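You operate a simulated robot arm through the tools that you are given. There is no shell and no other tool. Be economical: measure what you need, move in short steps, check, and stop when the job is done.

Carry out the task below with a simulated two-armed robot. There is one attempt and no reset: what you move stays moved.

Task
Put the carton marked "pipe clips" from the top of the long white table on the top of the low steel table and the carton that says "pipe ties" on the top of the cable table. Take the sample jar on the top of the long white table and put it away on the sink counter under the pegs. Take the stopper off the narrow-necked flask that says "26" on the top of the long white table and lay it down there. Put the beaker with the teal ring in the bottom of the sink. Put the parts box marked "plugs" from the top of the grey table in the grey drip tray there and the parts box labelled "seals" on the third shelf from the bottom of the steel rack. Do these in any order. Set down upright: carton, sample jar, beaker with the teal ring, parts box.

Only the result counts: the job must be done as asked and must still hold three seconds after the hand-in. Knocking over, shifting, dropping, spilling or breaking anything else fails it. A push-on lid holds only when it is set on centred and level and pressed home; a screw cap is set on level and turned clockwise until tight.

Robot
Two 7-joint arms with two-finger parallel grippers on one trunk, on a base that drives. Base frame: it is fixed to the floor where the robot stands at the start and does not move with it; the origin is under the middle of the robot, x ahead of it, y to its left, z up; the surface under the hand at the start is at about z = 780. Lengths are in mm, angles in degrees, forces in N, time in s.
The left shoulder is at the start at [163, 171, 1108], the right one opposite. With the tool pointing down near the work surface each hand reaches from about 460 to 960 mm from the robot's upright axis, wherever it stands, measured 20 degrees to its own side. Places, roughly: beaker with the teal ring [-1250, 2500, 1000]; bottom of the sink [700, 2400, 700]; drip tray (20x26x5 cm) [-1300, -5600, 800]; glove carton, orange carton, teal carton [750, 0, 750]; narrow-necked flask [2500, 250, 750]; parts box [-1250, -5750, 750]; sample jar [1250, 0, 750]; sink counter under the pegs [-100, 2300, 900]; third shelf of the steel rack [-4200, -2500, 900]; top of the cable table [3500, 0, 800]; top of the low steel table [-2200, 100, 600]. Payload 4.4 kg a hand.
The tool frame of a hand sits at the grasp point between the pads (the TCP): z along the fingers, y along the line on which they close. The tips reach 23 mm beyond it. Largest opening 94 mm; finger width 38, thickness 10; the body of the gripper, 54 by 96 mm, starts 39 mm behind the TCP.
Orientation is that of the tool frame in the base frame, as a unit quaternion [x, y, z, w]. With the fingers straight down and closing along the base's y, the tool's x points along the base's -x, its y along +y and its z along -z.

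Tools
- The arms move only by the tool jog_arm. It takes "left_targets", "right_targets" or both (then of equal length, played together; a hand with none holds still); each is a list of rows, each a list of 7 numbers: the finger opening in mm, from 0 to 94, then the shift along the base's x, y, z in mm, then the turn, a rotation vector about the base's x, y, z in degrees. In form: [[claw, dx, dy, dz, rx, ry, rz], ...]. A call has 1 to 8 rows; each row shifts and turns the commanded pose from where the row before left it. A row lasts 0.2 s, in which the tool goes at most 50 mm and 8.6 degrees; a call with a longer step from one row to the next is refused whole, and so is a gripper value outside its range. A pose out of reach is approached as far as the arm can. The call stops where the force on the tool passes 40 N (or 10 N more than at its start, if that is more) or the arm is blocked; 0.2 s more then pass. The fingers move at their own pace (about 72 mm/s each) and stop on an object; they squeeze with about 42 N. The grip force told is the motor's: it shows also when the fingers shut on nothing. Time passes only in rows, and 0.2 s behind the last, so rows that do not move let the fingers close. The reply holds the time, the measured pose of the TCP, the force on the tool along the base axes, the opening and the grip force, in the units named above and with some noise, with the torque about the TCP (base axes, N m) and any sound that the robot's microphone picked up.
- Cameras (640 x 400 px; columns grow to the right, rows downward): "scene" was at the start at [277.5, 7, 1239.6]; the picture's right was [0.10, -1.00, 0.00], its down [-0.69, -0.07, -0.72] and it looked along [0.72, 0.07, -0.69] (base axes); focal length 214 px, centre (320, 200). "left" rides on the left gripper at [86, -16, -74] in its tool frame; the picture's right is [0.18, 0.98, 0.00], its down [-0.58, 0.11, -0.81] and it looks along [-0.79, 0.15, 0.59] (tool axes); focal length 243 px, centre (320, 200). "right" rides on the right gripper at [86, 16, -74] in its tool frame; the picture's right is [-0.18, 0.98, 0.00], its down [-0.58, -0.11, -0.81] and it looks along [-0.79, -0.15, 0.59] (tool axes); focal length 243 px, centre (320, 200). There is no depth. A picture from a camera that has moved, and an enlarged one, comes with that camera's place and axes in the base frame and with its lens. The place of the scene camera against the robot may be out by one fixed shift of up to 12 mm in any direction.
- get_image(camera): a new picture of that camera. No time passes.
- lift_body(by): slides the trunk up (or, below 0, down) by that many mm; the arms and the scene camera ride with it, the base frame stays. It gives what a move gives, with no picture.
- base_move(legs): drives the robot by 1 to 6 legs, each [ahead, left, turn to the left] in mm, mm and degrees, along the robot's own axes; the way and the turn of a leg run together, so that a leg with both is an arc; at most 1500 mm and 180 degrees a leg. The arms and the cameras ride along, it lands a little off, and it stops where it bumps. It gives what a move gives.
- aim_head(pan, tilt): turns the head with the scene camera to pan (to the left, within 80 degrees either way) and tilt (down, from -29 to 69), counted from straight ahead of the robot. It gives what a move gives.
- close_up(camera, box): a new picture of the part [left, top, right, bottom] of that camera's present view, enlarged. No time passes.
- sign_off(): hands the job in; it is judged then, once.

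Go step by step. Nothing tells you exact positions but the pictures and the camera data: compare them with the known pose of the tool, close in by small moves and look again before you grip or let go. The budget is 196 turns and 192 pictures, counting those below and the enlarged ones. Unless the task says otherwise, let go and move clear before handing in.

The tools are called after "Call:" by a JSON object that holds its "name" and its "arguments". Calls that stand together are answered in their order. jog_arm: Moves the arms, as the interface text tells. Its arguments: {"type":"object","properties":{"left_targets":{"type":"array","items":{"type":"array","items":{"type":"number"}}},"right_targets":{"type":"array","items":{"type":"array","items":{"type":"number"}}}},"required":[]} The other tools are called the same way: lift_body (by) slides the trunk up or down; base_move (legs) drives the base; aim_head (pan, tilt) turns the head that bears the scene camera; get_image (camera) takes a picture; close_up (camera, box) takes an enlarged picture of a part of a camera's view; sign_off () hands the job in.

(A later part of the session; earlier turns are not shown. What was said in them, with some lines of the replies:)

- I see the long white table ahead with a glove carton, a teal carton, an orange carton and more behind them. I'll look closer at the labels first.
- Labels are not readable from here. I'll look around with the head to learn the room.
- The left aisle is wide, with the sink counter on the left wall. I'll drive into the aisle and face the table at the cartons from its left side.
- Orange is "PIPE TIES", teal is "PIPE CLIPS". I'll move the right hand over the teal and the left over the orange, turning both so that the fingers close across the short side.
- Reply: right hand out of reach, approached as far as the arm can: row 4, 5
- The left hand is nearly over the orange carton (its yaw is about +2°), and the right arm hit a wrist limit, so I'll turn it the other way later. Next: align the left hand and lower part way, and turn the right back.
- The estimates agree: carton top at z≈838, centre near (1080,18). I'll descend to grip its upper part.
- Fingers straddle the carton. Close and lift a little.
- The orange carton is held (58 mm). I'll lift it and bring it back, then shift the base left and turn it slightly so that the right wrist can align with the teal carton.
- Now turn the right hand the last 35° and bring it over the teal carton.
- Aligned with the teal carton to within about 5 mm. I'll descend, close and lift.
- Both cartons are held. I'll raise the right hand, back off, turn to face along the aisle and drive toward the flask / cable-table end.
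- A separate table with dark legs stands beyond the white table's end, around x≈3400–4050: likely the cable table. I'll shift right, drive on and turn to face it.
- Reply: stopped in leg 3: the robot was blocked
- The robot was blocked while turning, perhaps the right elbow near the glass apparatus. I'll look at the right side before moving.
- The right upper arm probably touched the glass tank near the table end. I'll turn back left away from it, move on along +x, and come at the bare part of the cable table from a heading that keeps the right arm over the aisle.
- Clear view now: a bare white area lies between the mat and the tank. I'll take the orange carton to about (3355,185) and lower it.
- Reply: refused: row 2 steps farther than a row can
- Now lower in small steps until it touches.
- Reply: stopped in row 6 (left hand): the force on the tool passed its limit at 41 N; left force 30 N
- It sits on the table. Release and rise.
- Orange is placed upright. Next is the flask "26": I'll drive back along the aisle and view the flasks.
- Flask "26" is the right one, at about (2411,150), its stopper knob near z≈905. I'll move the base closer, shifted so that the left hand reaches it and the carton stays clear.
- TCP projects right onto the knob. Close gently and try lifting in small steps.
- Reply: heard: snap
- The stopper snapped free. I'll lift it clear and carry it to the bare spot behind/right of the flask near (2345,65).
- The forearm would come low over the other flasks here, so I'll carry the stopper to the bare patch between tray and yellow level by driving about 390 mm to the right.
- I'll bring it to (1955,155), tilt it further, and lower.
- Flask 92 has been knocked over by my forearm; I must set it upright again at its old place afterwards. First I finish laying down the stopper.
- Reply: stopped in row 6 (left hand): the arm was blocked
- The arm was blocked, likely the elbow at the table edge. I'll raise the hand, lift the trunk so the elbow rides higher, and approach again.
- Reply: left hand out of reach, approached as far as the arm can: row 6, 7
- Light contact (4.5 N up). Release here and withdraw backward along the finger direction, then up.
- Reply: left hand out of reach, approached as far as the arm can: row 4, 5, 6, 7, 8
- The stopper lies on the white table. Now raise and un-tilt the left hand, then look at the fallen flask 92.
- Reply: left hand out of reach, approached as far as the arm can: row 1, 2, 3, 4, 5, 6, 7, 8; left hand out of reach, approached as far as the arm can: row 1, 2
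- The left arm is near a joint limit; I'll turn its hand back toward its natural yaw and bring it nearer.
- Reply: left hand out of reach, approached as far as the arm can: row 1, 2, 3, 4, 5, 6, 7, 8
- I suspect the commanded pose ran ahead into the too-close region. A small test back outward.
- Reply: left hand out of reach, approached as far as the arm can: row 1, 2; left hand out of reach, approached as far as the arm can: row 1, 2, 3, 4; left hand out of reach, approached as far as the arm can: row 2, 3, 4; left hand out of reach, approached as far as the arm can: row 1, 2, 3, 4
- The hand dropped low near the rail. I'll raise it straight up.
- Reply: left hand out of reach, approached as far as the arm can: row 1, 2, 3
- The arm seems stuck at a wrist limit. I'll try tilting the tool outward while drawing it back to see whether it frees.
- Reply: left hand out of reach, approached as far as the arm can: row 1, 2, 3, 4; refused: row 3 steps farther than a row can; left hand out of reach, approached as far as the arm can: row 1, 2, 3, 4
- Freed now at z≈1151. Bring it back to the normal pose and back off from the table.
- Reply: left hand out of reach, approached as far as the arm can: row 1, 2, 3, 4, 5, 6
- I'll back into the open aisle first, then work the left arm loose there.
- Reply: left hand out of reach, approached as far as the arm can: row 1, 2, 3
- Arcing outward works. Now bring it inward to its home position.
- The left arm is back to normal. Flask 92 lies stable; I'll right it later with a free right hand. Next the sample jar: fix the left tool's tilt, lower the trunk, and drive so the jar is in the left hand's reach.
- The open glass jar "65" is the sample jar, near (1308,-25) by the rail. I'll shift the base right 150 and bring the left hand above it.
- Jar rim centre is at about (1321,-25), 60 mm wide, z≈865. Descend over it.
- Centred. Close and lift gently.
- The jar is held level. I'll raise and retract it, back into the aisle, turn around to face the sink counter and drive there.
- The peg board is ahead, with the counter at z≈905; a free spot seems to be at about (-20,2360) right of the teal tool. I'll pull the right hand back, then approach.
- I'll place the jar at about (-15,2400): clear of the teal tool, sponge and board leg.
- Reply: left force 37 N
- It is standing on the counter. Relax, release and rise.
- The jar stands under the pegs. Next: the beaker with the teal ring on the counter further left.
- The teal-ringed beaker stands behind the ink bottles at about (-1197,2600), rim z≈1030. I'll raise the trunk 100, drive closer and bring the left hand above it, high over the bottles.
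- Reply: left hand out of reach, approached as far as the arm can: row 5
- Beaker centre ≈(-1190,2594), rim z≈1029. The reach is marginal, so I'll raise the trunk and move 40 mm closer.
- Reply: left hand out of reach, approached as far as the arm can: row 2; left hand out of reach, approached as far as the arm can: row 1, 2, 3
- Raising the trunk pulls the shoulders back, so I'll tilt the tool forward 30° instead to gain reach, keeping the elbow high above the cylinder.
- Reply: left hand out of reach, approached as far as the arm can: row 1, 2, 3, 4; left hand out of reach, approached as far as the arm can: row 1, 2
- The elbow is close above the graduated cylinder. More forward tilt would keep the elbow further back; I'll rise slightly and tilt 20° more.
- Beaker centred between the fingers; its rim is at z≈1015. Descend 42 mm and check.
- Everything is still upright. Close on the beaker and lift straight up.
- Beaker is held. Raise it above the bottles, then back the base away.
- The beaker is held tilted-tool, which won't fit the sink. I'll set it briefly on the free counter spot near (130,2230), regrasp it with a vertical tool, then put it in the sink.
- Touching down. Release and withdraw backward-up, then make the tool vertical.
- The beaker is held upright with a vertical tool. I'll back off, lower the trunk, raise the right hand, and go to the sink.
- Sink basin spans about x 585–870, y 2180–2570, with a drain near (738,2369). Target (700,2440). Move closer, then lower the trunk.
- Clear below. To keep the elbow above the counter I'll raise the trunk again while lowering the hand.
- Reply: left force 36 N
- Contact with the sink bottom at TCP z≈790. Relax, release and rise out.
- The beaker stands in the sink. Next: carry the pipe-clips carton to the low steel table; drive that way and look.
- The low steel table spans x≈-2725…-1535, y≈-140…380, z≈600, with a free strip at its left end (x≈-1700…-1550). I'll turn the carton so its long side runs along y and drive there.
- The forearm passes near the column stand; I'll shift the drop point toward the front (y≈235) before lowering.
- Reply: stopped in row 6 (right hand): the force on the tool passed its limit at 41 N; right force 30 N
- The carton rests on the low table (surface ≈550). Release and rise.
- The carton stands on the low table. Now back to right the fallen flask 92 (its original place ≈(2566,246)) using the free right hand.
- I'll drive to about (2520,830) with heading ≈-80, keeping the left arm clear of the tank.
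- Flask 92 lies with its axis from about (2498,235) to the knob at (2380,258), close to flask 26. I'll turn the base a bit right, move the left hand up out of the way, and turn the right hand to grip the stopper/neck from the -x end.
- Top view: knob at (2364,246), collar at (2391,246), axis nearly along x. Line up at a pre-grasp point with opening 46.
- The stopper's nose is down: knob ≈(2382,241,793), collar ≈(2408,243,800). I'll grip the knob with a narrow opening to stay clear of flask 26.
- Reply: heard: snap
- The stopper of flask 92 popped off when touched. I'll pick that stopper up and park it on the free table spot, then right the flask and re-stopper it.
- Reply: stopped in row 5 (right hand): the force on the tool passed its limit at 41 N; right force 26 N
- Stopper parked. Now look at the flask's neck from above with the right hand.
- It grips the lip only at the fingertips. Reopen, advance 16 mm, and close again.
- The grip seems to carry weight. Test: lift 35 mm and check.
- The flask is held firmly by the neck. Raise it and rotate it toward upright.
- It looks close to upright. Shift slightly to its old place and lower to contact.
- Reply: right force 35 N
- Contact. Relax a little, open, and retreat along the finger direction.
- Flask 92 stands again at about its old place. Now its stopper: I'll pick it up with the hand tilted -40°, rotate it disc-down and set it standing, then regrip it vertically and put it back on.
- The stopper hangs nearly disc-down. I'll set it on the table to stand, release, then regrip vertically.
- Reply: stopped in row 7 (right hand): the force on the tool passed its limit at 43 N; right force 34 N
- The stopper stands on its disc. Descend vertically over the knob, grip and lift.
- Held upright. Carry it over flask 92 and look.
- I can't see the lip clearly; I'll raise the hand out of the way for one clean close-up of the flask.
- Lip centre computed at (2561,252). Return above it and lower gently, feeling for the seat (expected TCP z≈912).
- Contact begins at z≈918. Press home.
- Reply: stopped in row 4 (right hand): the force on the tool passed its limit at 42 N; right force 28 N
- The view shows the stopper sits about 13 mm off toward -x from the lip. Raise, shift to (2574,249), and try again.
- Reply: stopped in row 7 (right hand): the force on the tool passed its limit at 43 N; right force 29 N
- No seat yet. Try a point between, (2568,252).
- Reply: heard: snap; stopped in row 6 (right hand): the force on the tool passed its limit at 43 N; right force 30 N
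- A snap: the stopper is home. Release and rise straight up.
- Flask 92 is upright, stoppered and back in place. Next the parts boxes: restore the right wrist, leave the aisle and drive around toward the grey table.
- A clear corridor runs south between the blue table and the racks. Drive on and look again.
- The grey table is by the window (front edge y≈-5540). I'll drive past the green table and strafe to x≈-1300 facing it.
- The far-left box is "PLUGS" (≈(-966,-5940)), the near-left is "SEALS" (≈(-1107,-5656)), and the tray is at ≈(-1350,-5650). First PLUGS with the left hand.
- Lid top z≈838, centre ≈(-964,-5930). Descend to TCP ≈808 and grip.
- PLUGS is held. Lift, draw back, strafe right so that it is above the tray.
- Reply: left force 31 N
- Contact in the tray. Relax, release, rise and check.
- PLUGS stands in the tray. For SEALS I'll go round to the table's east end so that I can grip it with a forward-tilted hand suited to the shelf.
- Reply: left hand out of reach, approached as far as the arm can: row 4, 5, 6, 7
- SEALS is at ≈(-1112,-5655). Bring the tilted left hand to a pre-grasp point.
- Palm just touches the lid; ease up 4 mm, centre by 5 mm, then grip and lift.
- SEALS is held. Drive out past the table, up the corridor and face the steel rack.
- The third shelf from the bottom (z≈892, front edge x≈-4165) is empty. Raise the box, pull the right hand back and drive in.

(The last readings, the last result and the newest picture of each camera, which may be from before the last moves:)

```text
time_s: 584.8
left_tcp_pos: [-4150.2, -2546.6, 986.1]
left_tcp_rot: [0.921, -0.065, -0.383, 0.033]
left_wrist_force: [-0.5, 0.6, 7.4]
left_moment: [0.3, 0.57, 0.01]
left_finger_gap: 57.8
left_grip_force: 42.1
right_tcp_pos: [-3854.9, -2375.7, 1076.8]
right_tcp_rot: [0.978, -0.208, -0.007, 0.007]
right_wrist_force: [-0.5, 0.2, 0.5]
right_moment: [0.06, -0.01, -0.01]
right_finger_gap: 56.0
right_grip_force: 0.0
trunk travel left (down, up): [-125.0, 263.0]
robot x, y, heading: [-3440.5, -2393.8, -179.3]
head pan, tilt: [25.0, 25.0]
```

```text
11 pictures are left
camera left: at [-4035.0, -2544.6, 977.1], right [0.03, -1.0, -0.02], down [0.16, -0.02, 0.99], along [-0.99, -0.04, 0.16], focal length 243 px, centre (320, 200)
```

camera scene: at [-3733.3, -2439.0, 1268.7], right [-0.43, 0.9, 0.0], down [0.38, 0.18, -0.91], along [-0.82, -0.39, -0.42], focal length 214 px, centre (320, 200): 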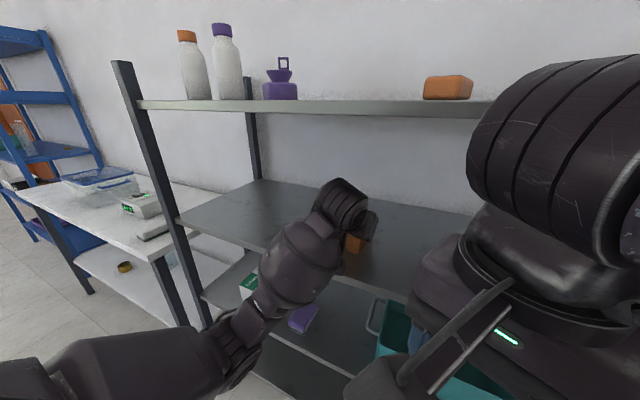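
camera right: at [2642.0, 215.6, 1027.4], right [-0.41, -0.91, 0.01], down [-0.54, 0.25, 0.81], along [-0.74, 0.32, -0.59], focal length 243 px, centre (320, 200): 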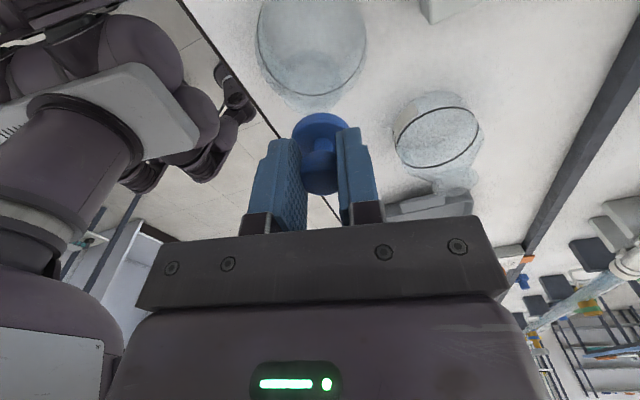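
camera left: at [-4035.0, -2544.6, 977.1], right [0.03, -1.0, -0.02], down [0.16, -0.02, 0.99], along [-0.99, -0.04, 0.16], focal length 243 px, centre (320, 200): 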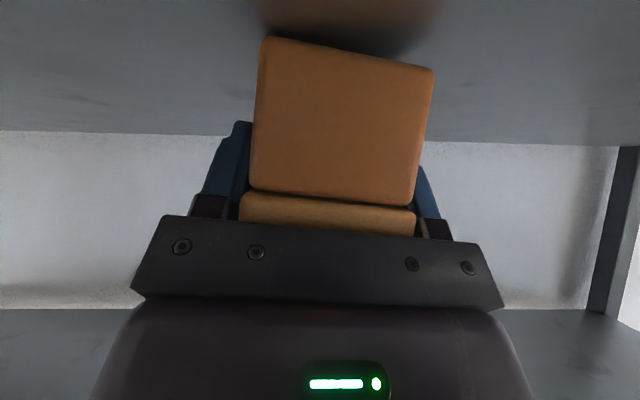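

The shelf is higher than estimated (≈938): the box already touches it. Raise 14 mm, go 70 mm deeper, then lower.

Call:
{"name": "jog_arm", "arguments": {"left_targets": [[40, 0, 0, 14, 0, 0, 0], [40, 0, 0, 0, 0, 0, 0]]}}

Call:
{"name": "base_move", "arguments": {"legs": [[70, 0, 0]]}}

Call:
{"name": "jog_arm", "arguments": {"left_targets": [[40, 0, 0, -6, 0, 0, 0], [40, 0, 0, -3, 0, 0, 0], [40, 0, 0, -3, 0, 0, 0], [40, 0, 0, -3, 0, 0, 0], [40, 0, 0, -3, 0, 0, 0]]}}

Call:
{"name": "get_image", "arguments": {"camera": "left"}}

```text
time_s: 585.4
left_tcp_pos: [-4149.8, -2547.5, 998.9]
left_tcp_rot: [0.922, -0.067, -0.381, 0.031]
left_wrist_force: [0.6, 0.1, -1.8]
left_moment: [0.0, -0.04, 0.02]
left_finger_gap: 57.6
left_grip_force: 42.2
right_tcp_pos: [-3855.3, -2375.2, 1076.8]
right_tcp_rot: [0.978, -0.208, -0.007, 0.008]
right_wrist_force: [-0.5, 0.2, 0.7]
right_moment: [-0.03, 0.02, -0.02]
right_finger_gap: 55.9
right_grip_force: 0.1
trunk travel left (down, up): [-125.0, 263.0]
robot x, y, heading: [-3436.3, -2396.3, -179.2]
head pan, tilt: [25.0, 25.0]
```

```text
time_s: 586.5
left_tcp_pos: [-4194.2, -2548.6, 1022.4]
left_tcp_rot: [0.912, -0.067, -0.403, 0.031]
left_wrist_force: [-0.2, 0.2, -1.7]
left_moment: [-0.04, -0.01, 0.01]
left_finger_gap: 57.7
left_grip_force: 41.8
right_tcp_pos: [-3903.7, -2376.0, 1083.5]
right_tcp_rot: [0.979, -0.204, -0.015, 0.01]
right_wrist_force: [0.1, -0.2, -0.1]
right_moment: [-0.01, -0.03, -0.01]
right_finger_gap: 56.0
right_grip_force: 0.0
trunk travel left (down, up): [-125.0, 263.0]
robot x, y, heading: [-3501.2, -2396.8, -178.8]
head pan, tilt: [25.0, 25.0]
stopped in leg 1: the robot was blocked; the commanded pose is now the measured one
```

```text
time_s: 587.9
left_tcp_pos: [-4197.8, -2550.0, 1029.0]
left_tcp_rot: [0.903, -0.064, -0.424, 0.03]
left_wrist_force: [-0.4, 0.8, -1.2]
left_moment: [-0.01, 0.01, 0.01]
left_finger_gap: 57.6
left_grip_force: 42.0
right_tcp_pos: [-3906.0, -2377.3, 1085.0]
right_tcp_rot: [0.979, -0.203, -0.016, 0.011]
right_wrist_force: [-0.5, -0.7, 0.2]
right_moment: [-0.01, 0.0, -0.04]
right_finger_gap: 55.8
right_grip_force: 0.0
trunk travel left (down, up): [-125.0, 263.0]
robot x, y, heading: [-3501.1, -2395.1, -179.0]
head pan, tilt: [25.0, 25.0]
stopped in row 5 (left hand): the arm was blocked; the commanded pose is now the measured one
```

```text
10 pictures are left
camera left: at [-4083.8, -2547.0, 1008.6], right [0.03, -1.0, -0.03], down [0.24, -0.03, 0.97], along [-0.97, -0.04, 0.24], focal length 243 px, centre (320, 200)
```

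left: 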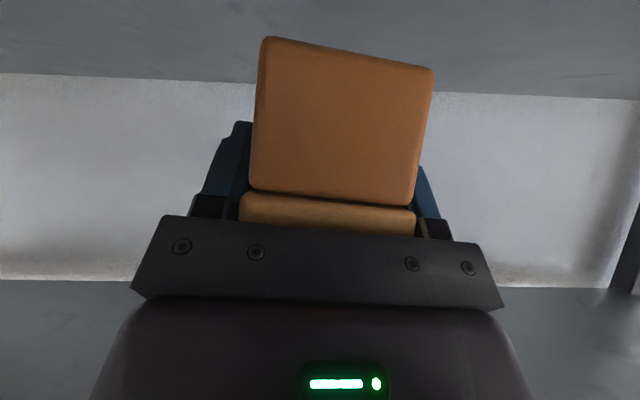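

My elbow met the shelf edge. Back off, raise the trunk so the elbow clears, bring the hand down again and level the box.

Call:
{"name": "base_move", "arguments": {"legs": [[-110, 0, 0]]}}

Call:
{"name": "lift_body", "arguments": {"by": 130}}

Call:
{"name": "jog_arm", "arguments": {"left_targets": [[40, -10, 0, -35, 0, -5, 0], [40, -10, 0, -40, 0, 0, 0], [40, -10, 0, -40, 0, 0, 0], [40, -5, 0, -30, 0, 0, 0]]}}

Call:
{"name": "get_image", "arguments": {"camera": "scene"}}

```text
time_s: 589.1
left_tcp_pos: [-4101.5, -2548.5, 1003.4]
left_tcp_rot: [0.911, -0.065, -0.405, 0.028]
left_wrist_force: [0.4, 0.8, -1.2]
left_moment: [0.02, -0.03, 0.02]
left_finger_gap: 57.8
left_grip_force: 42.0
right_tcp_pos: [-3809.3, -2376.5, 1077.1]
right_tcp_rot: [0.979, -0.205, -0.007, 0.007]
right_wrist_force: [0.3, 0.1, 0.0]
right_moment: [0.01, -0.02, -0.01]
right_finger_gap: 56.0
right_grip_force: 0.0
trunk travel left (down, up): [-125.0, 263.0]
robot x, y, heading: [-3393.8, -2392.4, -178.9]
head pan, tilt: [25.0, 25.0]
```

```text
time_s: 590.6
left_tcp_pos: [-4102.6, -2548.1, 1130.9]
left_tcp_rot: [0.912, -0.065, -0.404, 0.029]
left_wrist_force: [-0.3, -0.1, -1.6]
left_moment: [-0.02, -0.03, -0.01]
left_finger_gap: 57.7
left_grip_force: 42.5
right_tcp_pos: [-3813.0, -2377.6, 1206.2]
right_tcp_rot: [0.979, -0.205, -0.006, 0.007]
right_wrist_force: [0.2, 0.1, 1.1]
right_moment: [-0.02, -0.02, 0.01]
right_finger_gap: 55.8
right_grip_force: 0.1
trunk travel left (down, up): [-255.0, 133.0]
robot x, y, heading: [-3391.5, -2397.6, -178.9]
head pan, tilt: [25.0, 25.0]
```

```text
time_s: 591.6
left_tcp_pos: [-4136.2, -2548.1, 989.2]
left_tcp_rot: [0.928, -0.067, -0.365, 0.026]
left_wrist_force: [0.3, 0.3, 1.2]
left_moment: [0.04, 0.17, 0.03]
left_finger_gap: 57.8
left_grip_force: 42.1
right_tcp_pos: [-3810.5, -2377.8, 1205.7]
right_tcp_rot: [0.978, -0.206, -0.008, 0.007]
right_wrist_force: [-0.1, 0.5, 0.8]
right_moment: [-0.02, -0.01, 0.02]
right_finger_gap: 56.0
right_grip_force: 0.1
trunk travel left (down, up): [-255.0, 133.0]
robot x, y, heading: [-3394.5, -2393.5, -179.1]
head pan, tilt: [25.0, 25.0]
```

```text
9 pictures are left
camera scene: at [-3571.3, -2437.6, 1414.7], right [-0.44, 0.9, 0.0], down [0.38, 0.19, -0.91], along [-0.81, -0.4, -0.42], focal length 214 px, centre (320, 200)
```

scene: 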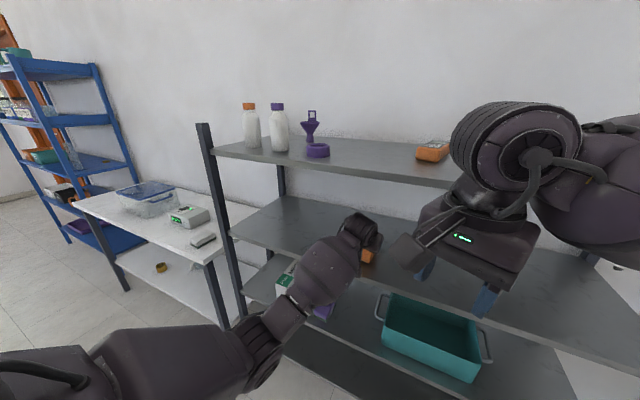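

Call:
{"name": "jog_arm", "arguments": {"left_targets": [[40, 0, 0, 12, 0, 2, 0], [40, 0, 0, 4, 0, 0, 0]]}}

Call:
{"name": "base_move", "arguments": {"legs": [[60, 0, 0]]}}

```text
time_s: 592.2
left_tcp_pos: [-4138.0, -2548.9, 1004.3]
left_tcp_rot: [0.922, -0.065, -0.381, 0.028]
left_wrist_force: [-0.8, -0.3, -1.8]
left_moment: [-0.02, -0.02, -0.02]
left_finger_gap: 57.7
left_grip_force: 42.0
right_tcp_pos: [-3812.2, -2378.0, 1207.4]
right_tcp_rot: [0.979, -0.206, -0.007, 0.007]
right_wrist_force: [-0.5, 1.2, -0.1]
right_moment: [-0.01, -0.03, 0.02]
right_finger_gap: 55.9
right_grip_force: 0.1
trunk travel left (down, up): [-255.0, 133.0]
robot x, y, heading: [-3388.7, -2391.6, -178.9]
head pan, tilt: [25.0, 25.0]
```

```text
time_s: 593.2
left_tcp_pos: [-4198.8, -2549.2, 1003.6]
left_tcp_rot: [0.922, -0.066, -0.38, 0.026]
left_wrist_force: [-0.4, -0.1, -1.3]
left_moment: [0.01, 0.02, 0.0]
left_finger_gap: 57.6
left_grip_force: 42.5
right_tcp_pos: [-3872.0, -2379.7, 1206.3]
right_tcp_rot: [0.979, -0.206, -0.007, 0.007]
right_wrist_force: [-1.2, 0.2, 0.9]
right_moment: [-0.01, -0.05, 0.03]
right_finger_gap: 56.1
right_grip_force: 0.1
trunk travel left (down, up): [-255.0, 133.0]
robot x, y, heading: [-3451.5, -2396.2, -179.0]
head pan, tilt: [25.0, 25.0]
```

No block this time. Lower until it rests on the shelf.

Call:
{"name": "jog_arm", "arguments": {"left_targets": [[40, 0, 0, -8, 0, 0, 0], [40, 0, 0, -4, 0, 0, 0], [40, 0, 0, -3, 0, 0, 0], [40, 0, 0, -3, 0, 0, 0], [40, 0, 0, -3, 0, 0, 0], [40, 0, 0, -3, 0, 0, 0]]}}

Call:
{"name": "close_up", "arguments": {"camera": "scene", "box": [260, 180, 460, 320]}}

```text
time_s: 594.6
left_tcp_pos: [-4197.3, -2549.8, 986.4]
left_tcp_rot: [0.92, -0.066, -0.386, 0.026]
left_wrist_force: [1.1, -2.4, 21.2]
left_moment: [0.55, 1.27, 0.15]
left_finger_gap: 57.5
left_grip_force: 42.2
right_tcp_pos: [-3868.8, -2378.2, 1209.0]
right_tcp_rot: [0.979, -0.205, -0.009, 0.008]
right_wrist_force: [-0.1, -0.1, -1.2]
right_moment: [-0.02, 0.02, 0.0]
right_finger_gap: 56.1
right_grip_force: 0.1
trunk travel left (down, up): [-255.0, 133.0]
robot x, y, heading: [-3453.8, -2397.1, -178.8]
head pan, tilt: [25.0, 25.0]
```

```text
2.86 times, centred on (360, 250) of scene
camera zoom: at [-3629.3, -2438.8, 1415.4], right [-0.44, 0.9, 0.0], down [0.38, 0.19, -0.91], along [-0.81, -0.4, -0.42], focal length 613 px, centre (206, 57)
```

zoom: 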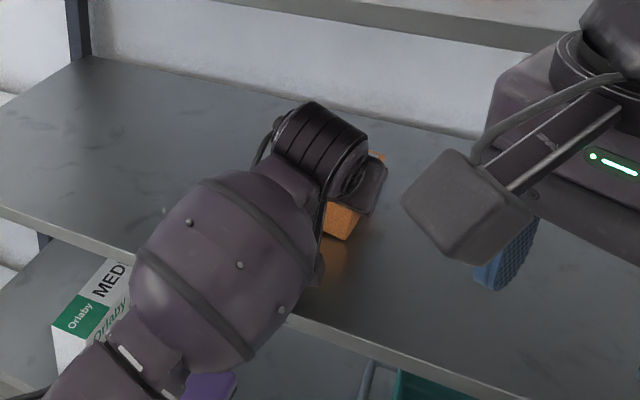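

It touches at the far/right edge; level it slightly, press down, then release and withdraw.

Call:
{"name": "jog_arm", "arguments": {"left_targets": [[40, 0, 0, 1, 2.5, 2.5, 0], [40, 0, 0, -2, 0, 0, 0], [58, 0, 0, 0, 0, 0, 0], [75, 0, 0, 0, 0, 0, 0], [92, 0, 0, 0, 0, 0, 0], [92, 0, 0, 0, 0, 0, 0], [92, 12, 0, 12, 0, 0, 0], [92, 25, 0, 25, 0, 0, 0]]}}

Call:
{"name": "get_image", "arguments": {"camera": "left"}}

```text
time_s: 596.4
left_tcp_pos: [-4159.1, -2551.1, 1016.4]
left_tcp_rot: [0.914, -0.057, -0.402, 0.009]
left_wrist_force: [0.1, 0.1, 0.2]
left_moment: [0.0, 0.01, 0.0]
left_finger_gap: 91.9
left_grip_force: 0.0
right_tcp_pos: [-3870.1, -2378.0, 1206.9]
right_tcp_rot: [0.979, -0.206, -0.008, 0.008]
right_wrist_force: [0.3, 0.9, 0.6]
right_moment: [-0.02, 0.0, 0.03]
right_finger_gap: 55.8
right_grip_force: 0.0
trunk travel left (down, up): [-255.0, 133.0]
robot x, y, heading: [-3456.0, -2398.9, -178.9]
head pan, tilt: [25.0, 25.0]
```

```text
7 pictures are left
camera left: at [-4044.8, -2546.8, 1002.4], right [0.03, -1.0, -0.07], down [0.19, -0.07, 0.98], along [-0.98, -0.04, 0.19], focal length 243 px, centre (320, 200)
```

left: 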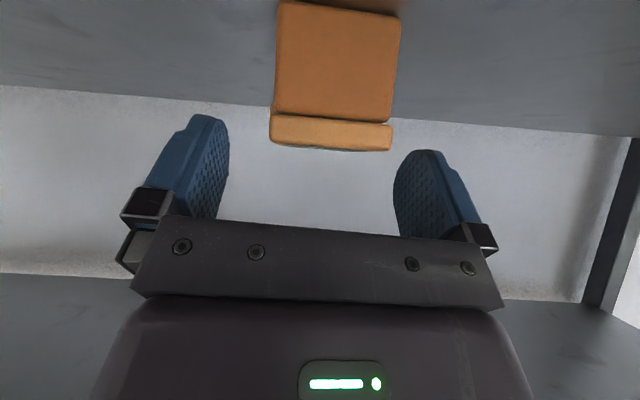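

SEALS stands flat on the shelf. Withdraw the hand by backing the base, then a final look.

Call:
{"name": "base_move", "arguments": {"legs": [[-350, 0, 0]]}}

Call:
{"name": "get_image", "arguments": {"camera": "scene"}}

```text
time_s: 598.7
left_tcp_pos: [-3814.2, -2542.9, 1016.8]
left_tcp_rot: [0.914, -0.058, -0.402, 0.008]
left_wrist_force: [0.7, 0.3, -0.4]
left_moment: [0.02, -0.01, 0.02]
left_finger_gap: 92.2
left_grip_force: 0.0
right_tcp_pos: [-3524.6, -2371.3, 1206.1]
right_tcp_rot: [0.979, -0.205, -0.008, 0.008]
right_wrist_force: [0.3, 0.2, -0.4]
right_moment: [-0.01, 0.03, 0.01]
right_finger_gap: 56.1
right_grip_force: 0.1
trunk travel left (down, up): [-255.0, 133.0]
robot x, y, heading: [-3106.1, -2389.2, -178.7]
head pan, tilt: [25.0, 25.0]
```

```text
6 pictures are left
camera scene: at [-3285.6, -2432.1, 1414.6], right [-0.44, 0.9, 0.0], down [0.38, 0.19, -0.91], along [-0.81, -0.4, -0.42], focal length 214 px, centre (320, 200)
```

scene: 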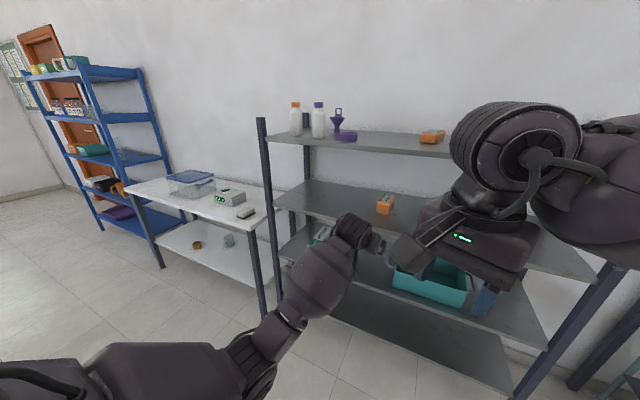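

The box stands on the third shelf of four and both hands are clear. Everything asked for is in place, so I hand in.

Call:
{"name": "sign_off", "arguments": {}}

```text
The job is handed in.
```

I handed the job in with every item in its asked-for place, but I knocked over flask "92" along the way, which may count against it.

- **Pipe clips carton:** it stands upright on the low steel table.
- **Pipe ties carton:** it stands upright on the cable table.
- **Sample jar:** the open jar marked "65", the only jar I found at the listed spot, stands on the sink counter under the pegs.
- **Flask "26":** its stopper is off and lying on the long white table.
- **Teal-ring beaker:** it stands upright in the bottom of the sink.
- **Plugs box:** it stands in the grey drip tray.
- **Seals box:** it stands on the third shelf from the bottom of the steel rack.

- **Flask "92" fell over:** my forearm tipped it while I was moving the stopper from "26", and its own stopper later came off. I stood it back up at about its old spot and pressed the stopper back on, which made a snap.
- **Flask "26" may have shifted:** it could have been nudged by about 15 mm during that recovery.
- **Bumps against equipment:** an arm touched something at the cable table, probably the glass tank. Later an arm also bumped the table edge and the rack shelf edge. The tank was still upright afterwards, but I can't rule out that it moved slightly.
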